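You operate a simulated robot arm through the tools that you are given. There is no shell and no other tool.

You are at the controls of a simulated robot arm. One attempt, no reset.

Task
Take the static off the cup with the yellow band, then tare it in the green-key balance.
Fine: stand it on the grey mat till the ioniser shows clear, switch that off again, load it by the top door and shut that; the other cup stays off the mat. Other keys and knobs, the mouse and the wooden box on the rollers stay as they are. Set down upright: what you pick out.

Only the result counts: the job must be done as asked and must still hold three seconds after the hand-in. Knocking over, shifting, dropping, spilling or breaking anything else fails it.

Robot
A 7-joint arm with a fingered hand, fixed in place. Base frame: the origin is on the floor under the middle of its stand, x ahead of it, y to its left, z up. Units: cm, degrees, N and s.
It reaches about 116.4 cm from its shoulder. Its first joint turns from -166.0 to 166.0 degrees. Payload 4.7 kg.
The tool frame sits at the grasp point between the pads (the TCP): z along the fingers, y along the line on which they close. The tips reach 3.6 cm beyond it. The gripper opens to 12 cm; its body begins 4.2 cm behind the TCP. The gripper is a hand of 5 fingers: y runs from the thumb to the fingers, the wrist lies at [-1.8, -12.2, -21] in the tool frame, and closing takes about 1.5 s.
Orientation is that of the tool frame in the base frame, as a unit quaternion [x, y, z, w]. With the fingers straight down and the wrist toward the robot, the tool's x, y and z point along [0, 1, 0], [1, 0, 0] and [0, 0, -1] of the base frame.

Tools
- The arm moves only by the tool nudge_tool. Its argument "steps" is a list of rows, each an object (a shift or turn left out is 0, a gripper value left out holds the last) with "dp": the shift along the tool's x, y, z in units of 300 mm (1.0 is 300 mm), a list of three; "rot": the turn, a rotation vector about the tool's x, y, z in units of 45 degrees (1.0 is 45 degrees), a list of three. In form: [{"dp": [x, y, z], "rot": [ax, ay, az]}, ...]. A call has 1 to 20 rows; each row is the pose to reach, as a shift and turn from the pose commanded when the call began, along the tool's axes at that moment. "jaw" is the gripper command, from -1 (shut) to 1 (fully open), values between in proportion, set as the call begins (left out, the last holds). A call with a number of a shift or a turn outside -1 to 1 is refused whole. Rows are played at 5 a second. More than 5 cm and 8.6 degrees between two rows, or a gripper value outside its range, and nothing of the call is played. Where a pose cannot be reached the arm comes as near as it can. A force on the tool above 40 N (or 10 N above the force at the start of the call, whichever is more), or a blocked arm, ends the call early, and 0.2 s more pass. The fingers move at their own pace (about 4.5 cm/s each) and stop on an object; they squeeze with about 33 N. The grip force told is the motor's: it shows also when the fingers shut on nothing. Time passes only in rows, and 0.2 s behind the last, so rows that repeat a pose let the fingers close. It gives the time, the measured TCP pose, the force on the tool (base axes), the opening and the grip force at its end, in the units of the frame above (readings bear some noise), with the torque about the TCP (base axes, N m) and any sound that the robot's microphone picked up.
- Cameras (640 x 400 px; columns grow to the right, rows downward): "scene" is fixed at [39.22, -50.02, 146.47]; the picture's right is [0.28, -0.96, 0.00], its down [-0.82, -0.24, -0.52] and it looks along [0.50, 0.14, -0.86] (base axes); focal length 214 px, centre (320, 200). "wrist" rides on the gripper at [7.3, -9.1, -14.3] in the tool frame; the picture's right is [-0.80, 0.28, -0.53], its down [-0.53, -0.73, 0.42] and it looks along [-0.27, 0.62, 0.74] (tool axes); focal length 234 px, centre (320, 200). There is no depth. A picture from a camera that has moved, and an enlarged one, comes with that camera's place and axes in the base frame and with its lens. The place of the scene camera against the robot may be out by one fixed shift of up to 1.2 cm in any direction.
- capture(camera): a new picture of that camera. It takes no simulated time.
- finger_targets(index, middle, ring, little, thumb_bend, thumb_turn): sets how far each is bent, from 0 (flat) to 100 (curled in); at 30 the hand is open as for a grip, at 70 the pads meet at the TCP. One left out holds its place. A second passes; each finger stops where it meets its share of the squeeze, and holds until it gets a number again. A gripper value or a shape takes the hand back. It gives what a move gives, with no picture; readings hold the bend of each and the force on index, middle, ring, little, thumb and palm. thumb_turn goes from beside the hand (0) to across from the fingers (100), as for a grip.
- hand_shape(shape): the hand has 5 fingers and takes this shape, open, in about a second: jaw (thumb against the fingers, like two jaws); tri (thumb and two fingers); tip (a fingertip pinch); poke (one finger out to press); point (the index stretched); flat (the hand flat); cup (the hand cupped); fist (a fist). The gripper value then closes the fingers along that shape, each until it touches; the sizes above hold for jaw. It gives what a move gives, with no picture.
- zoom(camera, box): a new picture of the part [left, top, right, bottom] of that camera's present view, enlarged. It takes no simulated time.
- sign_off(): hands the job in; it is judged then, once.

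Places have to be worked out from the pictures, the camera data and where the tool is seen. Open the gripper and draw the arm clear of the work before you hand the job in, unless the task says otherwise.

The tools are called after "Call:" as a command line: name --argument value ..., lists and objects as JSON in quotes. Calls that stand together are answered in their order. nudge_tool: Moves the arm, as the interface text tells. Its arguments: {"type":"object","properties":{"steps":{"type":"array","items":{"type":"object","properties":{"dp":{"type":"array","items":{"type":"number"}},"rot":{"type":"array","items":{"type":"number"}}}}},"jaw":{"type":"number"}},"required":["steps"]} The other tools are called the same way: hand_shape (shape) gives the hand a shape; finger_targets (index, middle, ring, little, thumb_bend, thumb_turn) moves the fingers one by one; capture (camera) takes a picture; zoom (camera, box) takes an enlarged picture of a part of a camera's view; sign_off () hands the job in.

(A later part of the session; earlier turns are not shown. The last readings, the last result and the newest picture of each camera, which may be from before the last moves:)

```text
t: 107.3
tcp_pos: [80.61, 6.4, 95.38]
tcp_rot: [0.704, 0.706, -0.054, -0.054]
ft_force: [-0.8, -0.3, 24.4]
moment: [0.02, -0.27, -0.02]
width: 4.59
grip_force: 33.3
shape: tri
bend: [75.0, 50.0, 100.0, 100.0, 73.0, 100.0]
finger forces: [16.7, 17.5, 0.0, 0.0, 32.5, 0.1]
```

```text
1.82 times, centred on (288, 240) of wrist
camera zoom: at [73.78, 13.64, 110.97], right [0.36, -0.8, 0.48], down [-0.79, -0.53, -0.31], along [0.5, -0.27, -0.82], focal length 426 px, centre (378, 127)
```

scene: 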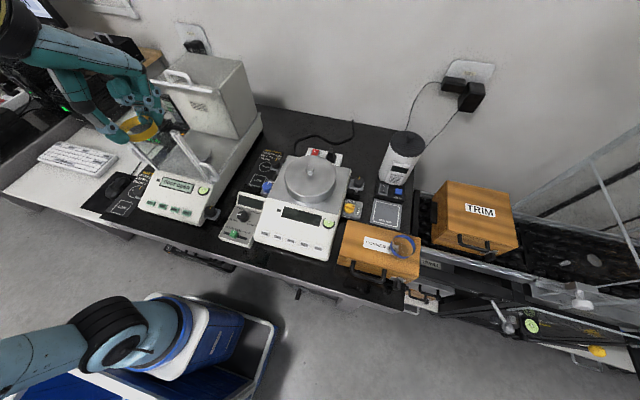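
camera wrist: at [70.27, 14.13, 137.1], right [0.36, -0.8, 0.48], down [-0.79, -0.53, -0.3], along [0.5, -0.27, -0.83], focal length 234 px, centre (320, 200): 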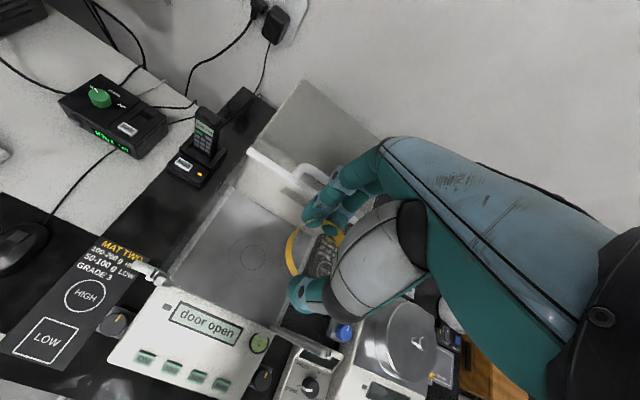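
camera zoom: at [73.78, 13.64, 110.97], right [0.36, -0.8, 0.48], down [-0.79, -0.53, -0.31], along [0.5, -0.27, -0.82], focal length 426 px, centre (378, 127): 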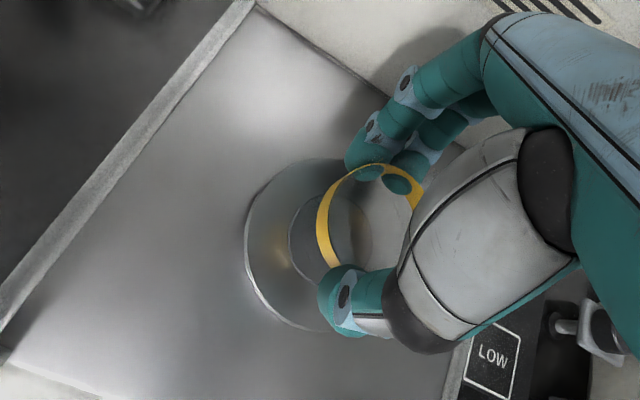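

Contact came a little earlier than expected (z ≈ 95.65). I'll relieve the downward force right away.

Call:
nudge_tool --steps '[{"dp": [0, -0.0019, -0.012]}, {"dp": [0, -0.0019, -0.012]}]'

Call:
zoom --camera "wrist" --box '[240, 190, 336, 280]'

Call:
zoom --camera "scene" --box '[140, 90, 268, 210]'

```text
t: 107.9
tcp_pos: [80.52, 6.52, 95.5]
tcp_rot: [0.704, 0.705, -0.057, -0.056]
ft_force: [3.1, -1.6, 11.1]
moment: [-0.01, -0.39, -0.06]
width: 4.55
grip_force: 33.3
shape: tri
bend: [75.0, 50.0, 100.0, 100.0, 73.0, 100.0]
finger forces: [17.0, 17.9, 0.0, 0.0, 29.6, 0.0]
```

```text
4.44 times, centred on (288, 235) of wrist
camera zoom: at [73.76, 13.7, 111.09], right [0.36, -0.8, 0.47], down [-0.79, -0.53, -0.3], along [0.5, -0.27, -0.83], focal length 1041 px, centre (462, 44)
```

zoom: 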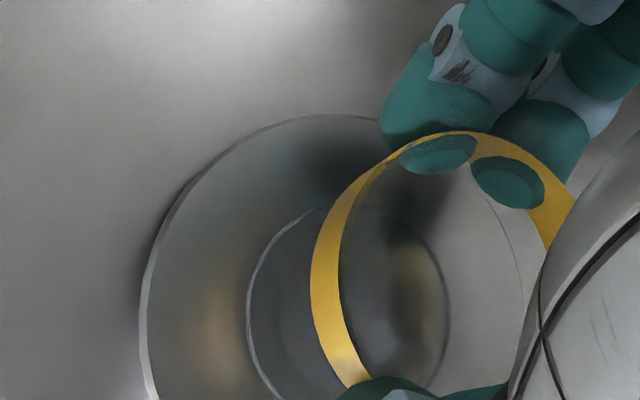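

```text
3.33 times, centred on (204, 150) of scene
camera zoom: at [39.22, -50.02, 146.47], right [0.28, -0.96, 0.0], down [-0.82, -0.24, -0.52], along [0.5, 0.14, -0.86], focal length 715 px, centre (707, 367)
```

zoom: 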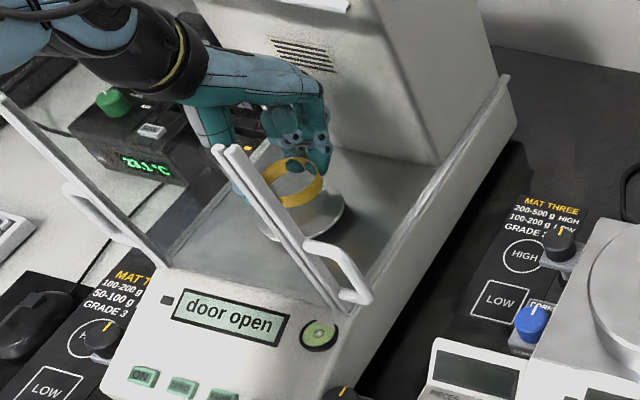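

The cup stands on the pan with slight residual downward push. I'll ease up 1 mm more and then open gently.

Call:
nudge_tool --steps '[{"dp": [0, -0.0005, -0.0035]}, {"dp": [0, -0.0005, -0.0035]}]'

Call:
nudge_tool --steps '[{"dp": [0, 0, 0]}, {"dp": [0, 0, 0]}, {"dp": [0, 0, 0]}, {"dp": [0, 0, 0]}, {"dp": [0, 0, 0]}]' --jaw 0.2

Call:
zoom --camera "wrist" --box '[160, 130, 416, 350]'

Call:
zoom --camera "scene" --box '[140, 90, 268, 210]'

```text
t: 108.5
tcp_pos: [80.47, 6.46, 95.58]
tcp_rot: [0.704, 0.705, -0.057, -0.057]
ft_force: [1.1, -0.7, 0.7]
moment: [0.02, -0.05, 0.0]
width: 4.53
grip_force: 33.0
shape: tri
bend: [74.0, 50.0, 100.0, 100.0, 73.0, 100.0]
finger forces: [15.0, 15.5, 0.0, 0.1, 27.7, 0.0]
```

```text
t: 109.7
tcp_pos: [80.52, 6.43, 95.66]
tcp_rot: [0.705, 0.705, -0.056, -0.056]
ft_force: [-0.1, -0.2, -0.1]
moment: [-0.02, -0.01, -0.04]
width: 7.14
grip_force: 0.1
shape: tri
bend: [74.0, 41.0, 99.0, 99.0, 66.0, 100.0]
finger forces: [0.1, 0.1, 0.0, 0.0, 0.0, 0.0]
```

```text
1.82 times, centred on (288, 240) of wrist
camera zoom: at [73.75, 13.69, 111.31], right [0.36, -0.8, 0.48], down [-0.79, -0.53, -0.3], along [0.5, -0.27, -0.83], focal length 426 px, centre (378, 127)
```

zoom: 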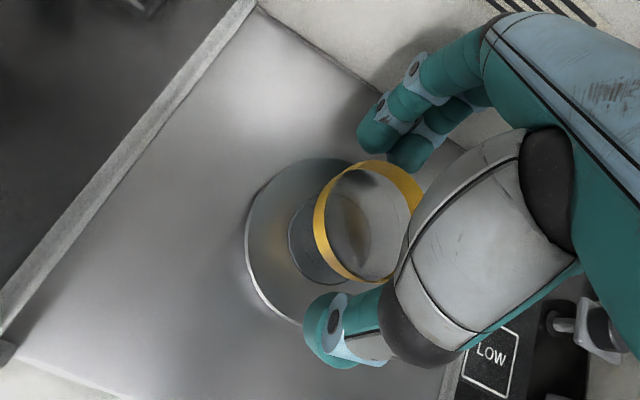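

```text
3.33 times, centred on (204, 150) of scene
camera zoom: at [39.22, -50.02, 146.47], right [0.28, -0.96, 0.0], down [-0.82, -0.24, -0.52], along [0.5, 0.14, -0.86], focal length 715 px, centre (707, 367)
```

zoom: 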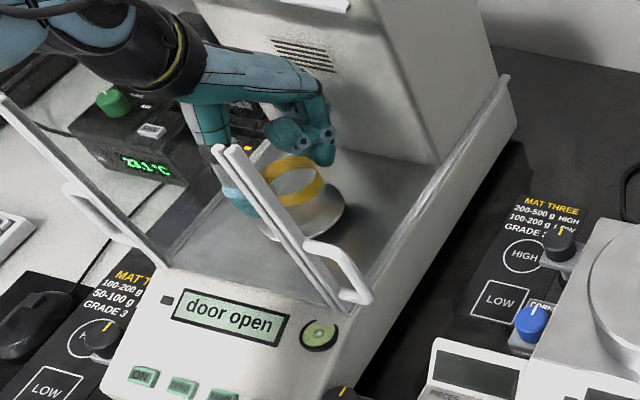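

The cup stands freely on the pan. I'll withdraw straight up, then back and out of the chamber.

Call:
nudge_tool --steps '[{"dp": [0, -0.0095, -0.039]}, {"dp": [0, -0.0222, -0.0978]}, {"dp": [0, -0.038, -0.1763]}, {"dp": [0, -0.038, -0.1763]}]'

Call:
zoom --camera "wrist" --box '[160, 130, 416, 350]'

Call:
zoom --camera "scene" --box '[100, 60, 260, 180]'

```text
t: 110.7
tcp_pos: [80.22, 6.37, 101.17]
tcp_rot: [0.705, 0.705, -0.056, -0.055]
ft_force: [-0.1, -0.1, 0.4]
moment: [-0.02, -0.03, -0.01]
width: 7.18
grip_force: 0.0
shape: tri
bend: [74.0, 41.0, 99.0, 99.0, 66.0, 100.0]
finger forces: [0.0, 0.0, 0.0, 0.1, 0.0, 0.1]
```

```text
1.82 times, centred on (288, 240) of wrist
camera zoom: at [73.56, 13.7, 116.69], right [0.36, -0.8, 0.47], down [-0.79, -0.53, -0.3], along [0.5, -0.27, -0.83], focal length 426 px, centre (378, 127)
```

zoom: 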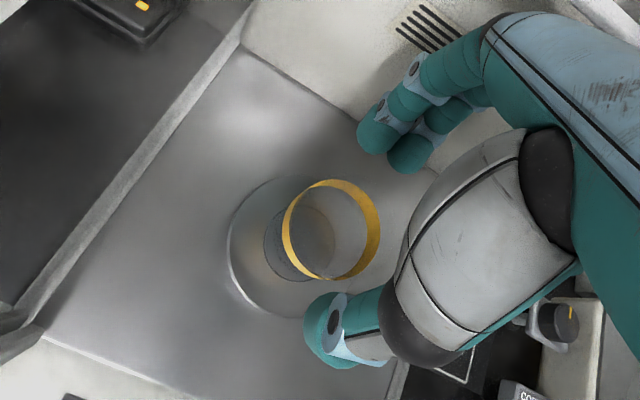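

```text
3.33 times, centred on (180, 120) of scene
camera zoom: at [39.22, -50.02, 146.47], right [0.28, -0.96, 0.0], down [-0.82, -0.24, -0.52], along [0.5, 0.14, -0.86], focal length 715 px, centre (787, 467)
```

zoom: 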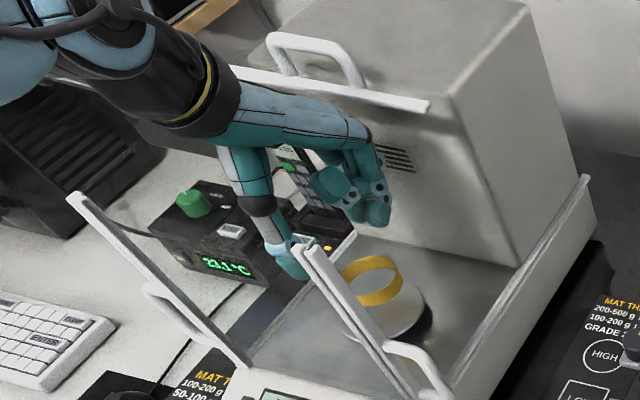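

The cup stands upright on the pan. Moving back slightly and straight up out of the chamber.

Call:
nudge_tool --steps '[{"dp": [0, -0.0589, -0.0312]}, {"dp": [0, -0.1184, -0.0657]}, {"dp": [0, -0.1392, -0.1974]}, {"dp": [0, -0.16, -0.3292]}, {"dp": [0, -0.1808, -0.4609]}, {"dp": [0, -0.2016, -0.5927]}, {"dp": [0, -0.2198, -0.708]}, {"dp": [0, -0.2198, -0.708]}]'

Call:
capture --camera "wrist"

Call:
capture --camera "scene"

```text
t: 112.5
tcp_pos: [77.25, 6.59, 123.16]
tcp_rot: [0.704, 0.705, -0.055, -0.056]
ft_force: [-0.5, -1.1, -0.2]
moment: [-0.01, 0.0, 0.0]
width: 7.16
grip_force: 0.0
shape: tri
bend: [74.0, 41.0, 99.0, 99.0, 66.0, 100.0]
finger forces: [0.1, 0.0, 0.1, 0.0, 0.0, 0.0]
```

```text
taken
camera wrist: at [70.49, 13.81, 138.73], right [0.36, -0.8, 0.47], down [-0.79, -0.53, -0.3], along [0.5, -0.27, -0.83], focal length 234 px, centre (320, 200)
```

wrist: 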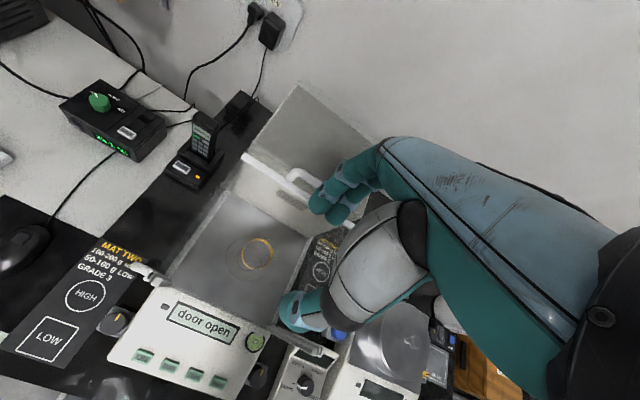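

```text
taken
```

scene: 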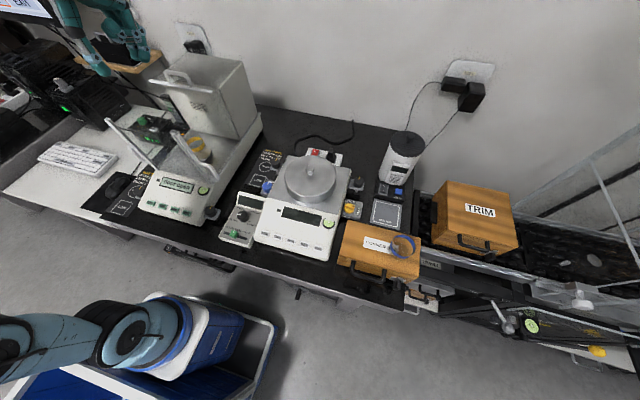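

Next is closing the door. I'll zoom on the handle in both views to fix its position.

Call:
zoom --camera "wrist" --box '[230, 130, 358, 230]'

Call:
zoom --camera "scene" --box '[120, 50, 248, 130]'

```text
4.00 times, centred on (294, 180) of wrist
camera zoom: at [70.49, 13.81, 138.73], right [0.36, -0.8, 0.47], down [-0.79, -0.53, -0.3], along [0.5, -0.27, -0.83], focal length 937 px, centre (424, 280)
```

zoom: 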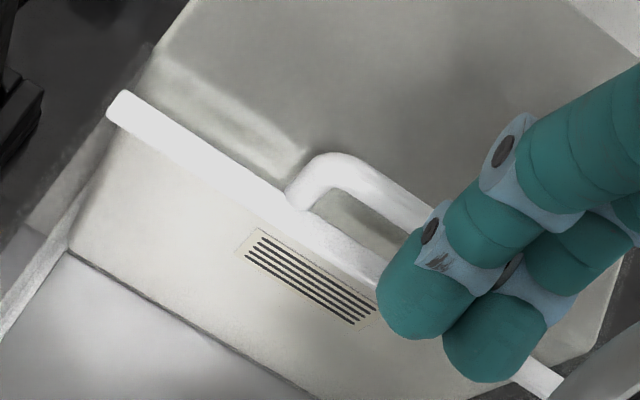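

```text
5.00 times, centred on (184, 90) of scene
camera zoom: at [39.22, -50.02, 146.47], right [0.28, -0.96, 0.0], down [-0.82, -0.24, -0.52], along [0.5, 0.14, -0.86], focal length 1072 px, centre (1000, 750)
```

zoom: 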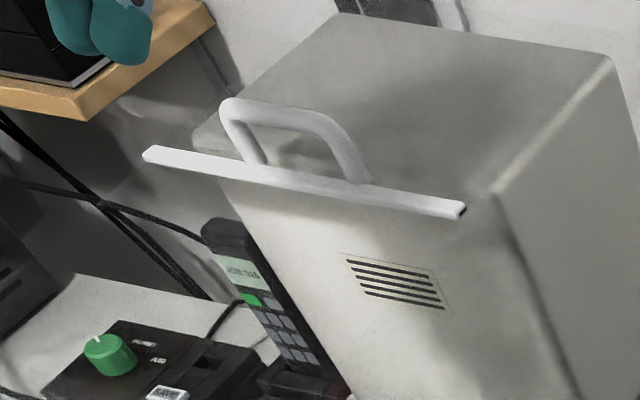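

The handle's top tube is at about x ≈ 88, y 3.2–10.4, z ≈ 112. I'll level the hand, open slightly, and position the two fingertips above and just behind the handle.

Call:
nudge_tool --steps '[{"dp": [0.0078, 0.1, 0.01], "rot": [-0.07, 0, 0]}, {"dp": [0.0156, 0.2, 0.02], "rot": [-0.14, 0, 0]}, {"dp": [0.0233, 0.2864, 0.029], "rot": [-0.2, 0, 0]}, {"dp": [0.0233, 0.2864, 0.029], "rot": [-0.2, 0, 0]}, {"dp": [0.0233, 0.2864, 0.029], "rot": [-0.2, 0, 0]}]' --jaw 0.4

Call:
zoom --camera "wrist" --box '[220, 130, 380, 290]'

Call:
zoom --camera "scene" --box '[60, 0, 252, 120]'

```text
t: 113.7
tcp_pos: [85.47, 7.14, 120.96]
tcp_rot: [0.708, 0.706, 0.0, 0.0]
ft_force: [0.4, -0.3, 0.0]
moment: [-0.05, -0.02, 0.01]
width: 8.36
grip_force: 0.1
shape: tri
bend: [73.0, 37.0, 99.0, 99.0, 60.0, 99.0]
finger forces: [0.0, 0.0, 0.0, 0.1, 0.2, 0.0]
```

```text
2.50 times, centred on (300, 210) of wrist
camera zoom: at [76.37, 14.49, 135.27], right [0.28, -0.8, 0.53], down [-0.73, -0.53, -0.42], along [0.62, -0.27, -0.74], focal length 585 px, centre (370, 175)
```

zoom: 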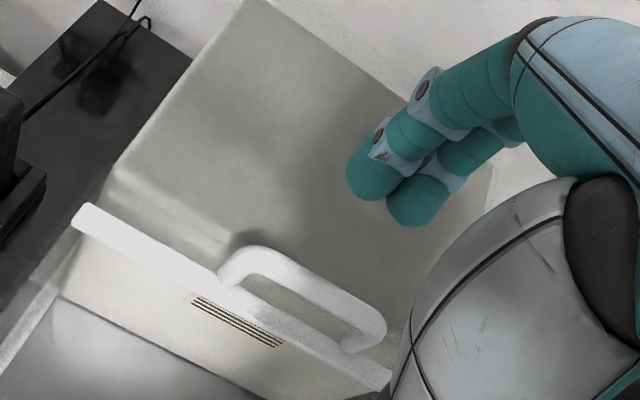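

```text
3.33 times, centred on (156, 60) of scene
camera zoom: at [39.22, -50.02, 146.47], right [0.28, -0.96, 0.0], down [-0.82, -0.24, -0.52], along [0.5, 0.14, -0.86], focal length 715 px, centre (867, 667)
```

zoom: 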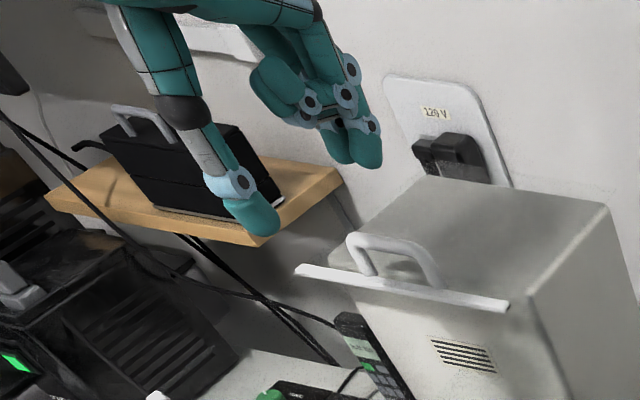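

Alignment puts the handle about 1.3 cm in front of the finger pads. Lowering to z ≈ 116 first.

Call:
nudge_tool --steps '[{"dp": [0, 0.003, 0.08]}, {"dp": [0, 0.003, 0.16]}, {"dp": [0, 0.003, 0.16]}]'

Call:
zoom --camera "wrist" --box '[220, 130, 380, 290]'

Call:
zoom --camera "scene" --box '[110, 10, 238, 110]'

```text
t: 114.5
tcp_pos: [85.57, 7.35, 116.16]
tcp_rot: [0.707, 0.707, 0.0, -0.001]
ft_force: [-0.2, 0.1, 0.5]
moment: [0.01, 0.02, -0.01]
width: 8.36
grip_force: 0.0
shape: tri
bend: [73.0, 37.0, 99.0, 99.0, 60.0, 99.0]
finger forces: [0.1, 0.0, 0.0, 0.0, 0.0, 0.0]
```

```text
2.50 times, centred on (300, 210) of wrist
camera zoom: at [76.41, 14.52, 130.44], right [0.28, -0.8, 0.53], down [-0.73, -0.53, -0.42], along [0.62, -0.27, -0.74], focal length 585 px, centre (370, 175)
```

zoom: 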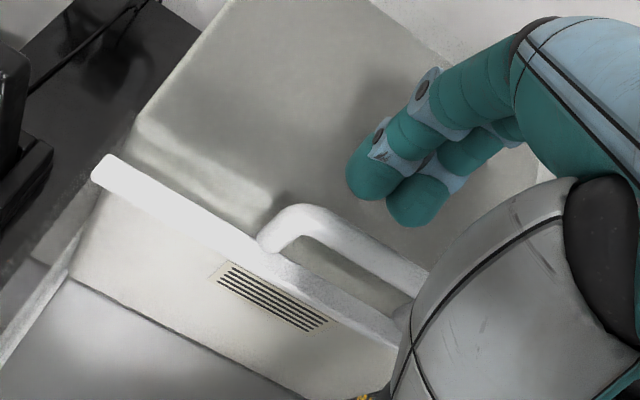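

```text
4.00 times, centred on (174, 60) of scene
camera zoom: at [39.22, -50.02, 146.47], right [0.28, -0.96, 0.0], down [-0.82, -0.24, -0.52], along [0.5, 0.14, -0.86], focal length 858 px, centre (904, 760)
```

zoom: 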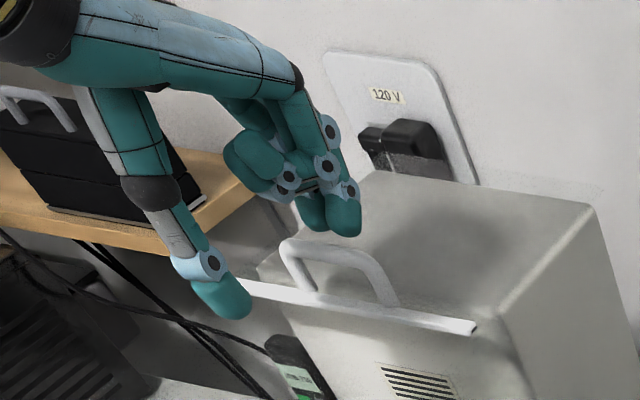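

The fingertips measure about (89.7, 6.3, 113.2). I'll shift +0.8 cm in x for margin and lower 2 cm so the tips sit behind the handle tube.

Call:
nudge_tool --steps '[{"dp": [0, 0.027, 0]}, {"dp": [0, 0.027, 0.02]}, {"dp": [0, 0.027, 0.04]}, {"dp": [0, 0.027, 0.06]}, {"dp": [0, 0.027, 0.06]}]'

Call:
zoom --camera "wrist" --box '[220, 130, 380, 290]'

Call:
zoom --camera "scene" --box '[110, 10, 238, 110]'

```text
t: 115.7
tcp_pos: [86.25, 7.13, 114.43]
tcp_rot: [0.707, 0.707, 0.0, -0.001]
ft_force: [0.3, 0.0, 0.6]
moment: [0.01, 0.01, 0.01]
width: 8.4
grip_force: 0.1
shape: tri
bend: [73.0, 37.0, 99.0, 99.0, 60.0, 99.0]
finger forces: [0.1, 0.0, 0.0, 0.1, 0.0, 0.0]
```

```text
2.50 times, centred on (300, 210) of wrist
camera zoom: at [77.23, 14.45, 128.64], right [0.28, -0.8, 0.53], down [-0.73, -0.53, -0.42], along [0.62, -0.27, -0.74], focal length 585 px, centre (370, 175)
```

zoom: 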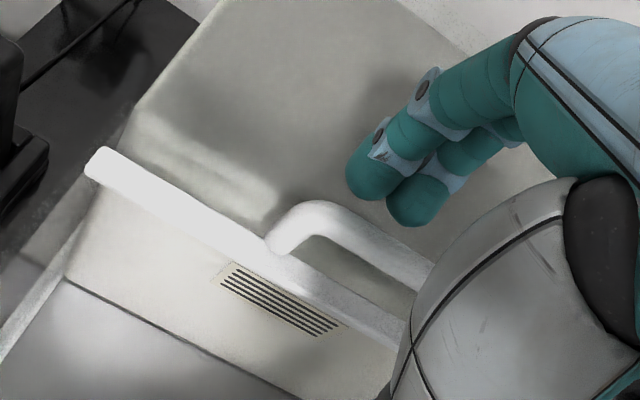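

```text
4.00 times, centred on (174, 60) of scene
camera zoom: at [39.22, -50.02, 146.47], right [0.28, -0.96, 0.0], down [-0.82, -0.24, -0.52], along [0.5, 0.14, -0.86], focal length 858 px, centre (904, 760)
```

zoom: 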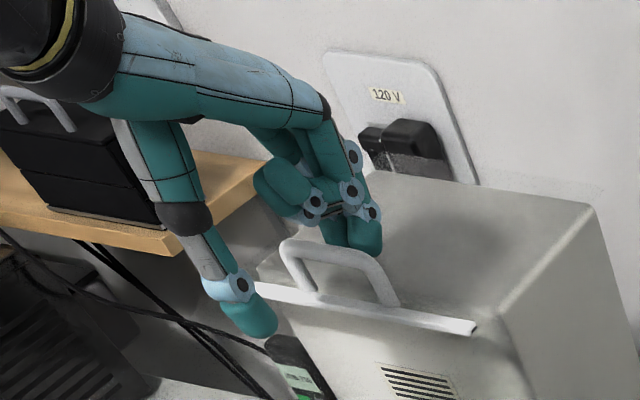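

The fingertips are now behind the handle tube. I'll pull in -x gently, first 4 cm, and check that the door follows.

Call:
nudge_tool --steps '[{"dp": [0, -0.04, 0]}, {"dp": [-0.003, -0.08, 0]}, {"dp": [-0.005, -0.12, 0]}, {"dp": [-0.007, -0.15, 0]}]'

Call:
zoom --camera "scene" --box '[90, 20, 250, 120]'

Call:
zoom --camera "wrist" --box '[220, 130, 380, 290]'

```text
t: 116.7
tcp_pos: [81.83, 6.97, 114.4]
tcp_rot: [0.707, 0.707, -0.001, 0.001]
ft_force: [0.2, 0.4, -0.2]
moment: [0.0, 0.03, 0.04]
width: 8.4
grip_force: 0.2
shape: tri
bend: [73.0, 37.0, 99.0, 99.0, 60.0, 99.0]
finger forces: [0.1, 0.0, 0.1, 0.0, 0.0, 0.0]
```

```text
4.00 times, centred on (170, 70) of scene
camera zoom: at [39.22, -50.02, 146.47], right [0.28, -0.96, 0.0], down [-0.82, -0.24, -0.52], along [0.5, 0.14, -0.86], focal length 858 px, centre (920, 720)
```

zoom: 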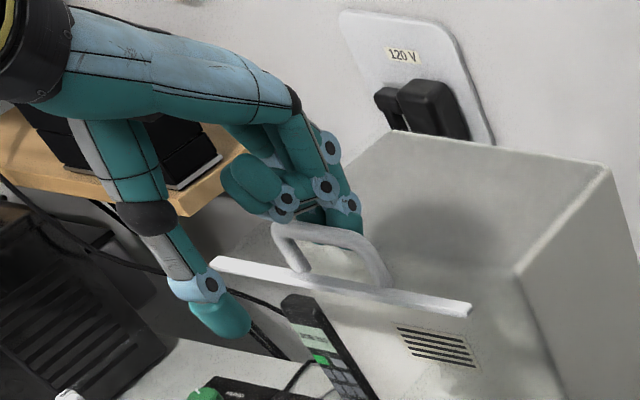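

```text
2.50 times, centred on (300, 210) of wrist
camera zoom: at [72.64, 14.24, 128.72], right [0.28, -0.8, 0.53], down [-0.73, -0.53, -0.42], along [0.62, -0.27, -0.74], focal length 585 px, centre (370, 175)
```

zoom: 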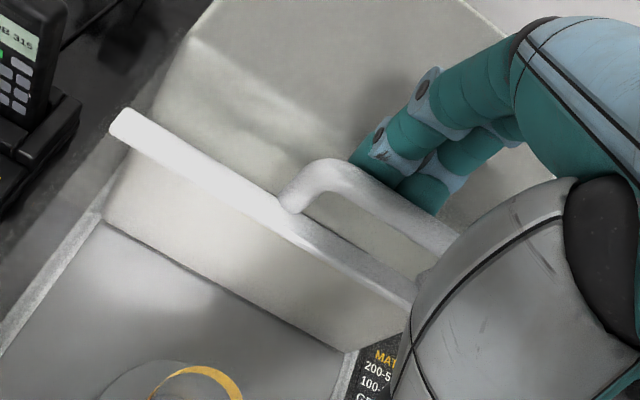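

The door is following the fingers. Continuing to pull in -x.

Call:
nudge_tool --steps '[{"dp": [-0.002, -0.05, 0]}, {"dp": [-0.004, -0.1, 0]}, {"dp": [-0.007, -0.15, 0]}, {"dp": [-0.01, -0.2, 0]}, {"dp": [-0.012, -0.25, 0]}, {"dp": [-0.015, -0.3, 0]}, {"dp": [-0.017, -0.35, 0]}, {"dp": [-0.019, -0.38, 0]}]'

Call:
zoom --camera "scene" --box '[50, 40, 242, 190]'

Call:
zoom --camera "wrist" --box '[160, 130, 380, 330]'

```text
t: 118.5
tcp_pos: [70.3, 6.44, 114.38]
tcp_rot: [0.707, 0.707, 0.0, 0.0]
ft_force: [0.3, -0.5, -1.0]
moment: [0.02, -0.02, 0.01]
width: 8.41
grip_force: 0.0
shape: tri
bend: [73.0, 37.0, 99.0, 99.0, 60.0, 99.0]
finger forces: [0.1, 0.1, 0.0, 0.0, 0.0, 0.1]
```

```text
2.67 times, centred on (146, 115) of scene
camera zoom: at [39.22, -50.02, 146.47], right [0.28, -0.96, 0.0], down [-0.82, -0.24, -0.52], along [0.5, 0.14, -0.86], focal length 572 px, centre (784, 427)
```

zoom: 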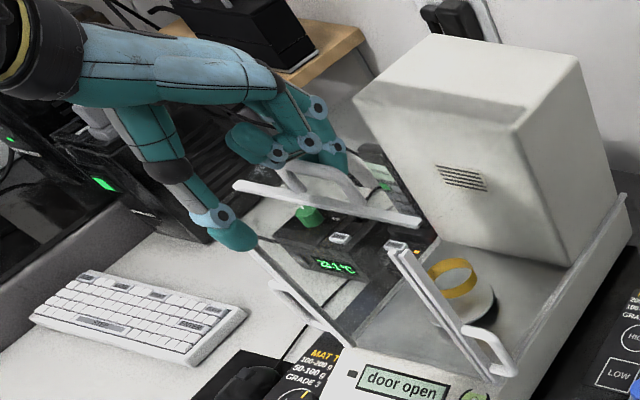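

```text
2.00 times, centred on (270, 230) of wrist
camera zoom: at [61.29, 13.62, 128.77], right [0.28, -0.8, 0.53], down [-0.73, -0.53, -0.42], along [0.62, -0.27, -0.74], focal length 468 px, centre (420, 140)
```

zoom: 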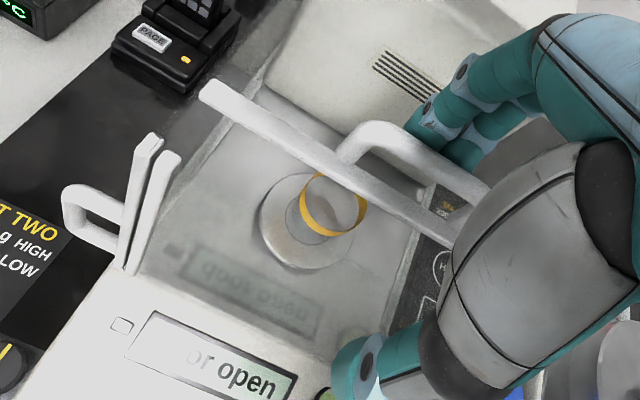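

The bar is nearly at the front; the display still says "door open". Pulling the last few cm in short moves.

Call:
nudge_tool --steps '[{"dp": [-0.002, -0.035, 0]}, {"dp": [-0.004, -0.07, 0]}, {"dp": [-0.004, -0.07, 0]}]'

Call:
nudge_tool --steps '[{"dp": [-0.001, -0.02, 0]}, {"dp": [-0.001, -0.02, 0]}]'

Call:
zoom --camera "scene" --box '[50, 60, 242, 210]'

```text
t: 119.3
tcp_pos: [68.15, 6.04, 114.45]
tcp_rot: [0.707, 0.707, -0.001, 0.0]
ft_force: [1.0, -0.4, 0.5]
moment: [-0.04, -0.01, 0.02]
width: 8.39
grip_force: 0.2
shape: tri
bend: [73.0, 37.0, 99.0, 99.0, 60.0, 99.0]
finger forces: [0.0, 0.1, 0.0, 0.0, 0.0, 0.0]
```

```text
t: 119.9
tcp_pos: [67.71, 6.26, 114.43]
tcp_rot: [0.707, 0.708, 0.0, 0.0]
ft_force: [0.4, -0.3, 0.0]
moment: [-0.01, -0.01, 0.03]
width: 8.39
grip_force: 0.1
shape: tri
bend: [73.0, 37.0, 99.0, 99.0, 60.0, 99.0]
finger forces: [0.3, 0.1, 0.0, 0.1, 0.0, 0.0]
```

```text
2.67 times, centred on (146, 135) of scene
camera zoom: at [39.22, -50.02, 146.47], right [0.28, -0.96, 0.0], down [-0.82, -0.24, -0.52], along [0.5, 0.14, -0.86], focal length 572 px, centre (784, 373)
```

zoom: 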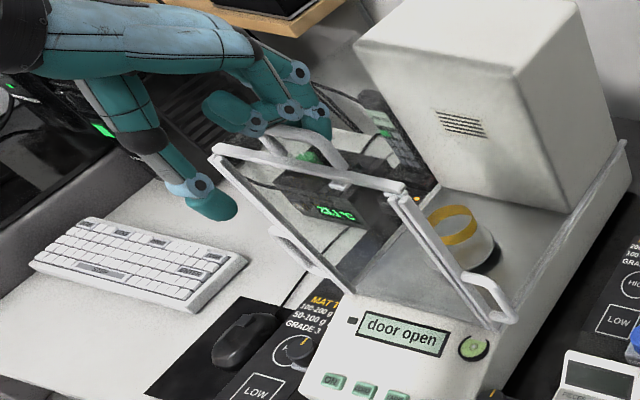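

Nearly shut. A few more millimetres with force watch.

Call:
nudge_tool --steps '[{"dp": [-0.001, -0.015, 0]}, {"dp": [-0.001, -0.03, 0]}, {"dp": [-0.001, -0.03, 0]}]'

Call:
zoom --camera "scene" --box '[50, 60, 242, 210]'

```text
t: 120.7
tcp_pos: [66.66, 6.18, 114.41]
tcp_rot: [0.707, 0.707, 0.0, 0.0]
ft_force: [0.2, 0.8, -0.2]
moment: [0.03, 0.04, -0.01]
width: 8.42
grip_force: 0.1
shape: tri
bend: [73.0, 37.0, 99.0, 99.0, 60.0, 99.0]
finger forces: [0.3, 0.2, 0.1, 0.0, 0.0, 0.0]
```

```text
2.67 times, centred on (146, 135) of scene
camera zoom: at [39.22, -50.02, 146.47], right [0.28, -0.96, 0.0], down [-0.82, -0.24, -0.52], along [0.5, 0.14, -0.86], focal length 572 px, centre (784, 373)
```

zoom: 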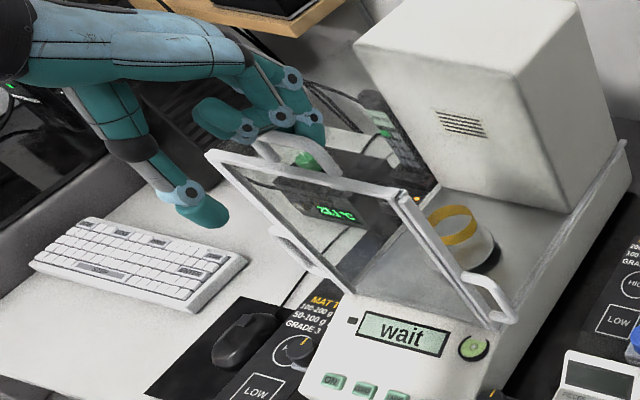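

The display now shows "wait", so the door registers shut. I'll pull a touch more to make sure it's fully home.

Call:
nudge_tool --steps '[{"dp": [0, -0.01, 0]}, {"dp": [0, -0.01, 0]}]'

Call:
nudge_tool --steps '[{"dp": [0, -0.01, 0]}, {"dp": [0, -0.01, 0]}]'

Call:
zoom --camera "scene" --box '[50, 60, 242, 210]'

```text
t: 121.3
tcp_pos: [66.45, 6.12, 114.41]
tcp_rot: [0.707, 0.707, 0.0, 0.001]
ft_force: [3.6, -0.1, 0.5]
moment: [0.0, -0.07, -0.02]
width: 8.55
grip_force: 0.1
shape: tri
bend: [26.0, 37.0, 99.0, 99.0, 60.0, 99.0]
finger forces: [1.9, 1.3, 0.1, 0.0, 0.0, 0.0]
```

```text
t: 121.9
tcp_pos: [66.07, 6.06, 114.34]
tcp_rot: [0.707, 0.707, 0.001, 0.0]
ft_force: [6.8, -0.7, -1.2]
moment: [0.01, -0.14, -0.05]
width: 8.74
grip_force: 0.0
shape: tri
bend: [25.0, 35.0, 99.0, 99.0, 60.0, 99.0]
finger forces: [4.3, 2.8, 0.1, 0.0, 0.0, 0.0]
```

```text
2.67 times, centred on (146, 135) of scene
camera zoom: at [39.22, -50.02, 146.47], right [0.28, -0.96, 0.0], down [-0.82, -0.24, -0.52], along [0.5, 0.14, -0.86], focal length 572 px, centre (784, 373)
```

zoom: 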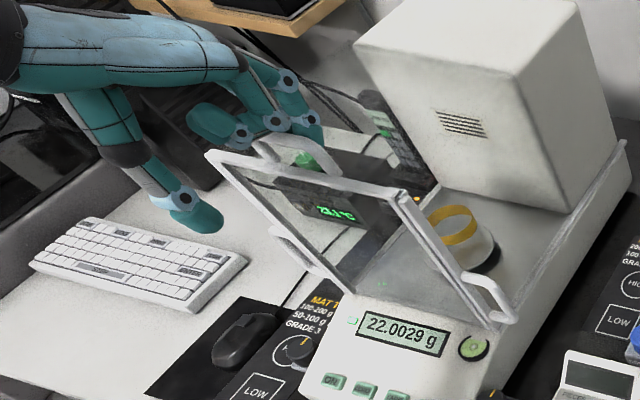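

The door is fully shut against its stop and the balance reads 22.0029 g. I'll ease off the handle, then lift clear.

Call:
nudge_tool --steps '[{"dp": [0, 0.013, 0]}, {"dp": [0, 0.026, 0]}, {"dp": [0, 0.026, -0.04]}, {"dp": [0, 0.026, -0.12]}, {"dp": [0, 0.026, -0.25]}, {"dp": [0, -0.05, -0.35]}, {"dp": [0, -0.2, -0.35]}, {"dp": [0, -0.3, -0.35]}]'

Call:
capture --camera "scene"

Call:
capture --camera "wrist"

Call:
zoom --camera "scene" --box '[90, 90, 250, 240]'

```text
t: 123.7
tcp_pos: [57.08, 6.26, 124.95]
tcp_rot: [0.708, 0.707, 0.0, 0.0]
ft_force: [0.6, 0.6, -0.5]
moment: [-0.01, 0.07, 0.02]
width: 8.36
grip_force: 0.1
shape: tri
bend: [73.0, 37.0, 99.0, 99.0, 60.0, 99.0]
finger forces: [0.1, 0.0, 0.1, 0.0, 0.0, 0.0]
```

```text
taken
```

scene: 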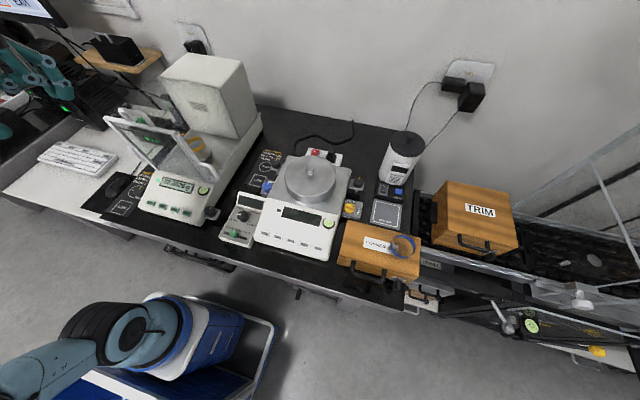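

```text
taken
camera wrist: at [48.08, 13.5, 139.21], right [0.28, -0.8, 0.52], down [-0.73, -0.53, -0.42], along [0.62, -0.27, -0.74], focal length 234 px, centre (320, 200)
```

wrist: 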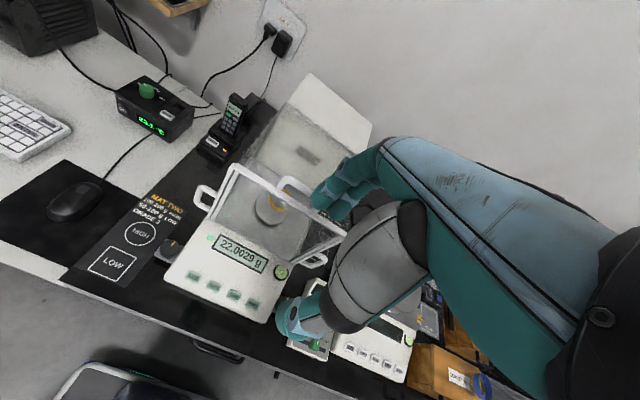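

```text
2.67 times, centred on (170, 165) of scene
camera zoom: at [39.22, -50.02, 146.47], right [0.28, -0.96, 0.0], down [-0.82, -0.24, -0.52], along [0.5, 0.14, -0.86], focal length 572 px, centre (720, 293)
```

zoom: 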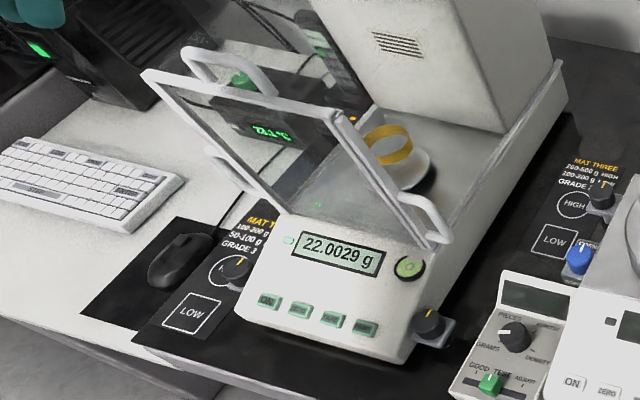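

Now the TARE key. I'll zoom on the keys in both cameras to localise it precisely.

Call:
zoom --camera "wrist" --box '[168, 250, 280, 320]'

Call:
zoom --camera "scene" --box '[140, 180, 220, 230]'

```text
5.71 times, centred on (224, 285) of wrist
camera zoom: at [48.08, 13.5, 139.21], right [0.28, -0.8, 0.52], down [-0.73, -0.53, -0.42], along [0.62, -0.27, -0.74], focal length 1338 px, centre (869, -286)
```

zoom: 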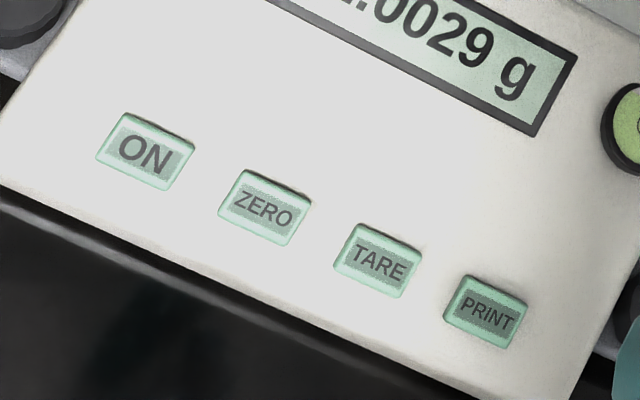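

```text
8.00 times, centred on (180, 205) of scene
camera zoom: at [39.22, -50.02, 146.47], right [0.28, -0.96, 0.0], down [-0.82, -0.24, -0.52], along [0.5, 0.14, -0.86], focal length 1716 px, centre (1440, 160)
```

zoom: 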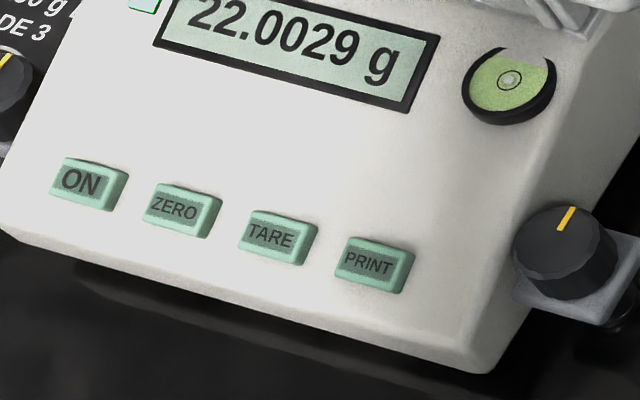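

Two wrist views agree on TARE at (58.75, 4.0, 85.2), with keys about 4.5 cm apart. I'll set a single-finger press shape and move above the key.

Call:
finger_targets --index 36 --middle 100 --ring 100 --little 100 --thumb_bend 30 --thumb_turn 100

Call:
nudge_tool --steps '[{"dp": [-0.02, -0.08, 0.08]}, {"dp": [-0.05, -0.134, 0.2]}, {"dp": [-0.08, -0.134, 0.34]}, {"dp": [-0.1, -0.134, 0.48]}, {"dp": [-0.1, -0.134, 0.62]}, {"dp": [-0.1, -0.134, 0.76]}, {"dp": [-0.1, -0.134, 0.88]}, {"dp": [-0.1, -0.134, 0.95]}, {"dp": [-0.1, -0.134, 0.95]}]'

Call:
capture --camera "wrist"

Call:
zoom --camera "wrist" --box '[220, 160, 380, 260]'

Call:
capture --camera "scene"

```text
t: 124.7
tcp_pos: [57.19, 6.35, 124.88]
tcp_rot: [0.707, 0.707, 0.001, 0.0]
ft_force: [0.1, 0.2, 0.6]
moment: [-0.04, 0.03, -0.02]
width: 11.33
grip_force: 0.0
shape: fingers
bend: [36.0, 100.0, 100.0, 100.0, 30.0, 98.0]
finger forces: [0.0, 0.0, 0.0, 0.0, 0.0, 0.0]
```

```text
t: 126.7
tcp_pos: [53.14, 3.13, 96.52]
tcp_rot: [0.707, 0.707, 0.0, 0.0]
ft_force: [0.7, -0.3, 1.1]
moment: [-0.01, 0.03, -0.02]
width: 11.34
grip_force: 0.1
shape: fingers
bend: [36.0, 100.0, 100.0, 100.0, 30.0, 98.0]
finger forces: [0.0, 0.1, 0.0, 0.0, 0.0, 0.0]
```

```text
taken
camera wrist: at [44.04, 10.5, 110.81], right [0.28, -0.8, 0.53], down [-0.73, -0.53, -0.42], along [0.62, -0.27, -0.74], focal length 234 px, centre (320, 200)
```

wrist: 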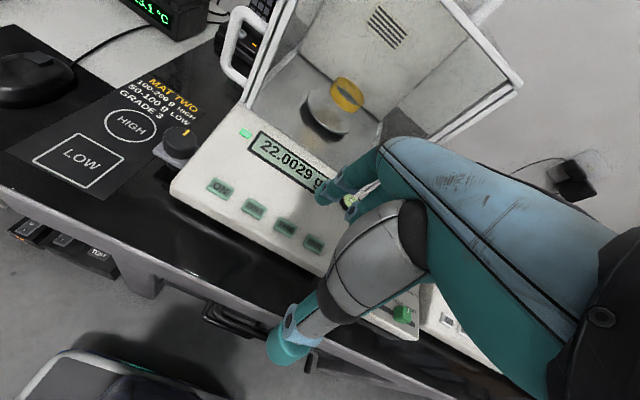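

```text
4.00 times, centred on (300, 210) of wrist
camera zoom: at [44.04, 10.5, 110.81], right [0.28, -0.8, 0.53], down [-0.73, -0.53, -0.42], along [0.62, -0.27, -0.74], focal length 937 px, centre (400, 160)
```

zoom: 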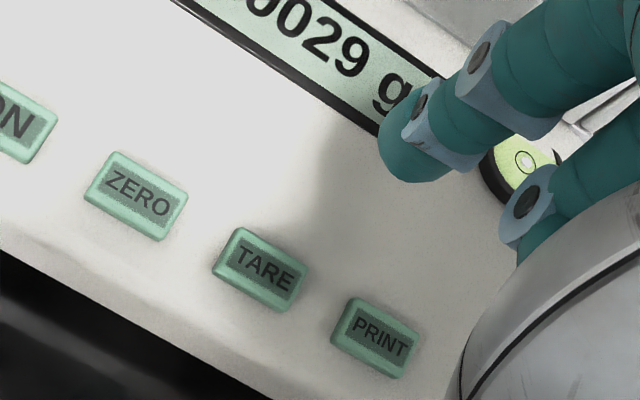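

```text
taken
```

scene: 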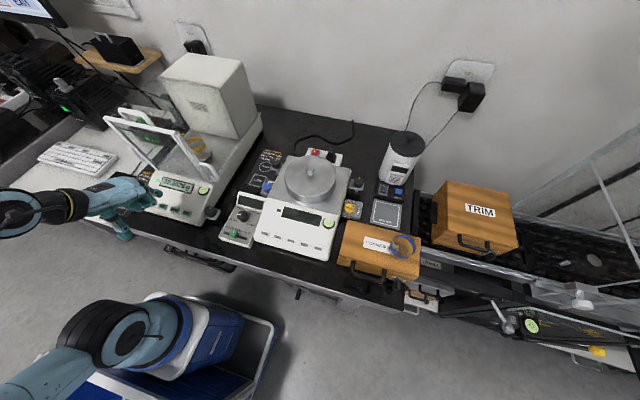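

TARE refines to (58.85, 4.05, 84.8), and the fingertip is aligned above it within a couple of millimetres. Descending 6.5 cm, then stepping.

Call:
nudge_tool --steps '[{"dp": [0, 0, 0.08]}, {"dp": [0, 0, 0.16]}, {"dp": [0, 0, 0.215]}, {"dp": [0, 0, 0.215]}]'

Call:
zoom --camera "wrist" --box '[220, 160, 380, 260]'

Call:
zoom --camera "scene" --box '[90, 150, 250, 250]'

```text
t: 127.7
tcp_pos: [53.14, 3.24, 89.96]
tcp_rot: [0.707, 0.707, 0.0, 0.0]
ft_force: [-0.1, 0.0, 0.3]
moment: [-0.04, -0.03, 0.0]
width: 11.33
grip_force: 0.0
shape: fingers
bend: [36.0, 100.0, 100.0, 100.0, 30.0, 98.0]
finger forces: [0.1, 0.1, 0.2, 0.0, 0.0, 0.0]
```

```text
4.00 times, centred on (300, 210) of wrist
camera zoom: at [44.05, 10.5, 104.26], right [0.28, -0.8, 0.53], down [-0.73, -0.53, -0.42], along [0.62, -0.27, -0.74], focal length 937 px, centre (400, 160)
```

zoom: 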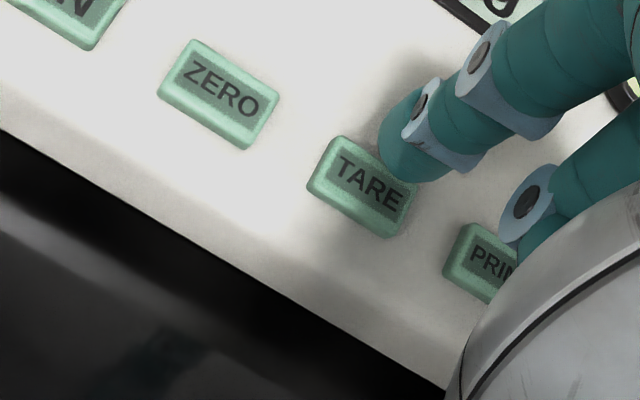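

```text
4.00 times, centred on (170, 200) of scene
camera zoom: at [39.22, -50.02, 146.47], right [0.28, -0.96, 0.0], down [-0.82, -0.24, -0.52], along [0.5, 0.14, -0.86], focal length 858 px, centre (920, 200)
```

zoom: 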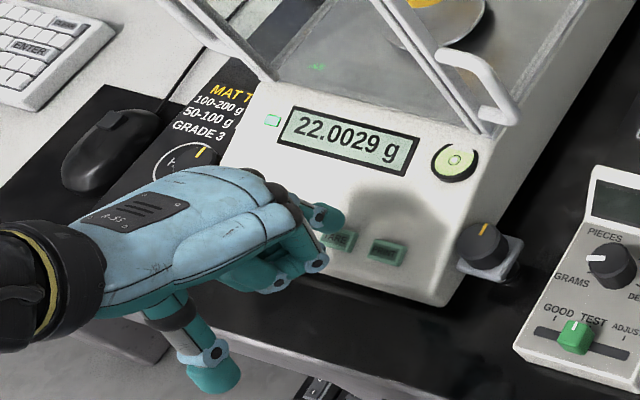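

The key will align right under the tip after about 1.4 cm. Stepping down with force monitoring.

Call:
nudge_tool --steps '[{"dp": [0, 0, 0.013]}, {"dp": [0, 0, 0.026]}, {"dp": [0, 0, 0.026]}]'

Call:
nudge_tool --steps '[{"dp": [0, 0, 0.007]}, {"dp": [0, 0, 0.007]}]'

Call:
zoom --camera "scene" --box '[90, 150, 250, 250]'

```text
t: 128.5
tcp_pos: [53.06, 3.38, 89.06]
tcp_rot: [0.708, 0.707, 0.0, 0.0]
ft_force: [0.8, -0.3, 0.0]
moment: [0.0, -0.03, 0.0]
width: 11.33
grip_force: 0.2
shape: fingers
bend: [36.0, 100.0, 100.0, 100.0, 30.0, 98.0]
finger forces: [0.3, 0.0, 0.0, 0.0, 0.0, 0.0]
```

```text
t: 129.1
tcp_pos: [53.08, 3.3, 88.96]
tcp_rot: [0.707, 0.707, 0.0, 0.001]
ft_force: [0.2, -0.8, 0.3]
moment: [0.03, -0.13, 0.0]
width: 11.38
grip_force: 0.4
shape: fingers
bend: [36.0, 100.0, 100.0, 100.0, 30.0, 98.0]
finger forces: [1.4, 0.0, 0.0, 0.0, 0.0, 0.0]
heard: click
```

```text
4.00 times, centred on (170, 200) of scene
camera zoom: at [39.22, -50.02, 146.47], right [0.28, -0.96, 0.0], down [-0.82, -0.24, -0.52], along [0.5, 0.14, -0.86], focal length 858 px, centre (920, 200)
```

zoom: 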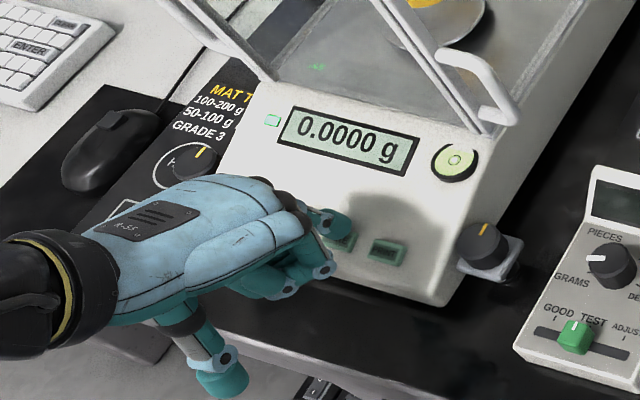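

A click was heard and the display reads 0.0000 g: tared. I'll lift the finger straight up and withdraw clear of the work.

Call:
nudge_tool --steps '[{"dp": [0, 0, -0.03]}, {"dp": [0, 0, -0.1]}, {"dp": [0, 0, -0.22]}, {"dp": [0, 0, -0.35]}, {"dp": [0, -0.03, -0.48]}, {"dp": [0, -0.1, -0.6]}, {"dp": [0, -0.17, -0.72]}, {"dp": [0, -0.22, -0.84]}, {"dp": [0, -0.25, -0.95]}, {"dp": [0, -0.25, -0.95]}]'

Call:
hand_shape --shape "jaw"

Call:
capture --camera "scene"

Call:
capture --camera "wrist"

Call:
zoom --camera "scene" --box '[90, 90, 250, 240]'

Call:
zoom --camera "scene" --box '[320, 120, 528, 280]'

```text
t: 131.3
tcp_pos: [45.78, 3.26, 117.38]
tcp_rot: [0.708, 0.707, 0.0, 0.001]
ft_force: [0.7, -0.7, 0.2]
moment: [0.0, 0.02, 0.0]
width: 11.36
grip_force: 0.0
shape: fingers
bend: [36.0, 100.0, 100.0, 100.0, 30.0, 98.0]
finger forces: [0.0, 0.0, 0.0, 0.1, 0.1, 0.1]
```

```text
t: 132.2
tcp_pos: [45.78, 3.25, 117.31]
tcp_rot: [0.707, 0.707, 0.001, 0.0]
ft_force: [0.1, -0.5, -0.3]
moment: [-0.02, 0.02, -0.02]
width: 11.98
grip_force: 0.1
shape: jaw
bend: [30.0, 30.0, 30.0, 30.0, 30.0, 98.0]
finger forces: [0.0, 0.0, 0.1, 0.0, 0.0, 0.0]
```

```text
taken
```

scene: 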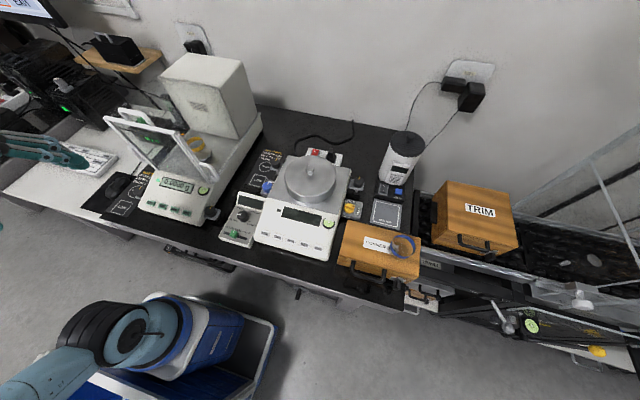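

```text
taken
camera wrist: at [36.7, 10.47, 131.66], right [0.28, -0.8, 0.53], down [-0.73, -0.53, -0.42], along [0.62, -0.27, -0.74], focal length 234 px, centre (320, 200)
```

wrist: 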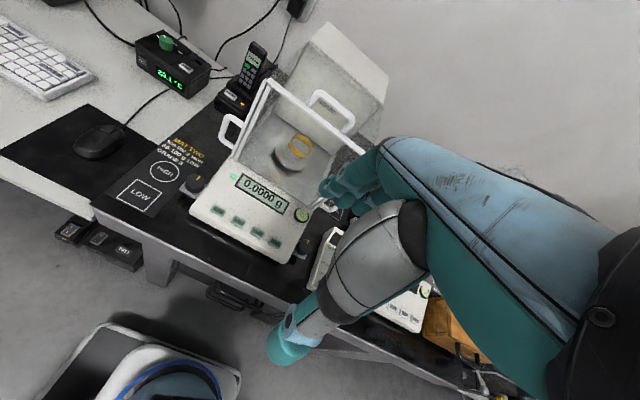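

```text
2.67 times, centred on (170, 165) of scene
camera zoom: at [39.22, -50.02, 146.47], right [0.28, -0.96, 0.0], down [-0.82, -0.24, -0.52], along [0.5, 0.14, -0.86], focal length 572 px, centre (720, 293)
```

zoom: 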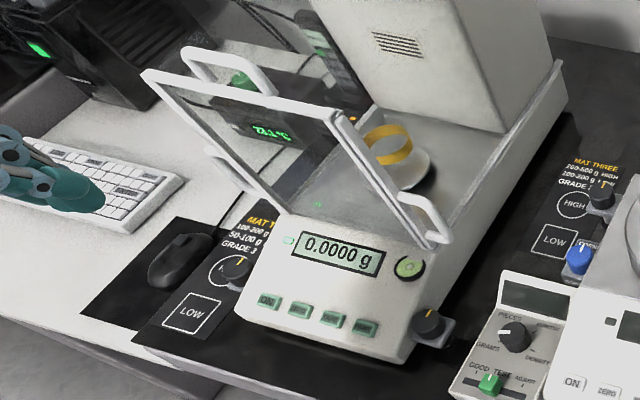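

```text
2.50 times, centred on (424, 200) of scene
camera zoom: at [39.22, -50.02, 146.47], right [0.28, -0.96, 0.0], down [-0.82, -0.24, -0.52], along [0.5, 0.14, -0.86], focal length 536 px, centre (60, 200)
```

zoom: 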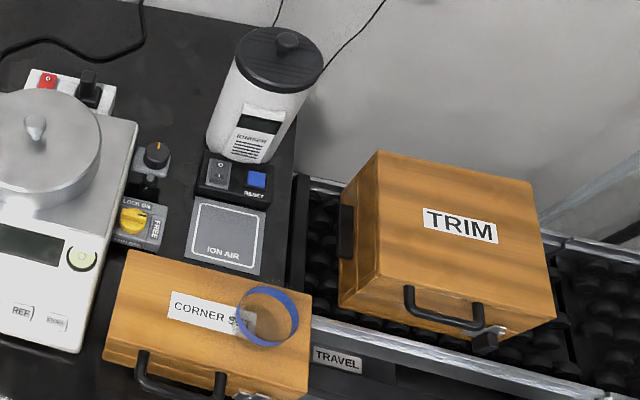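

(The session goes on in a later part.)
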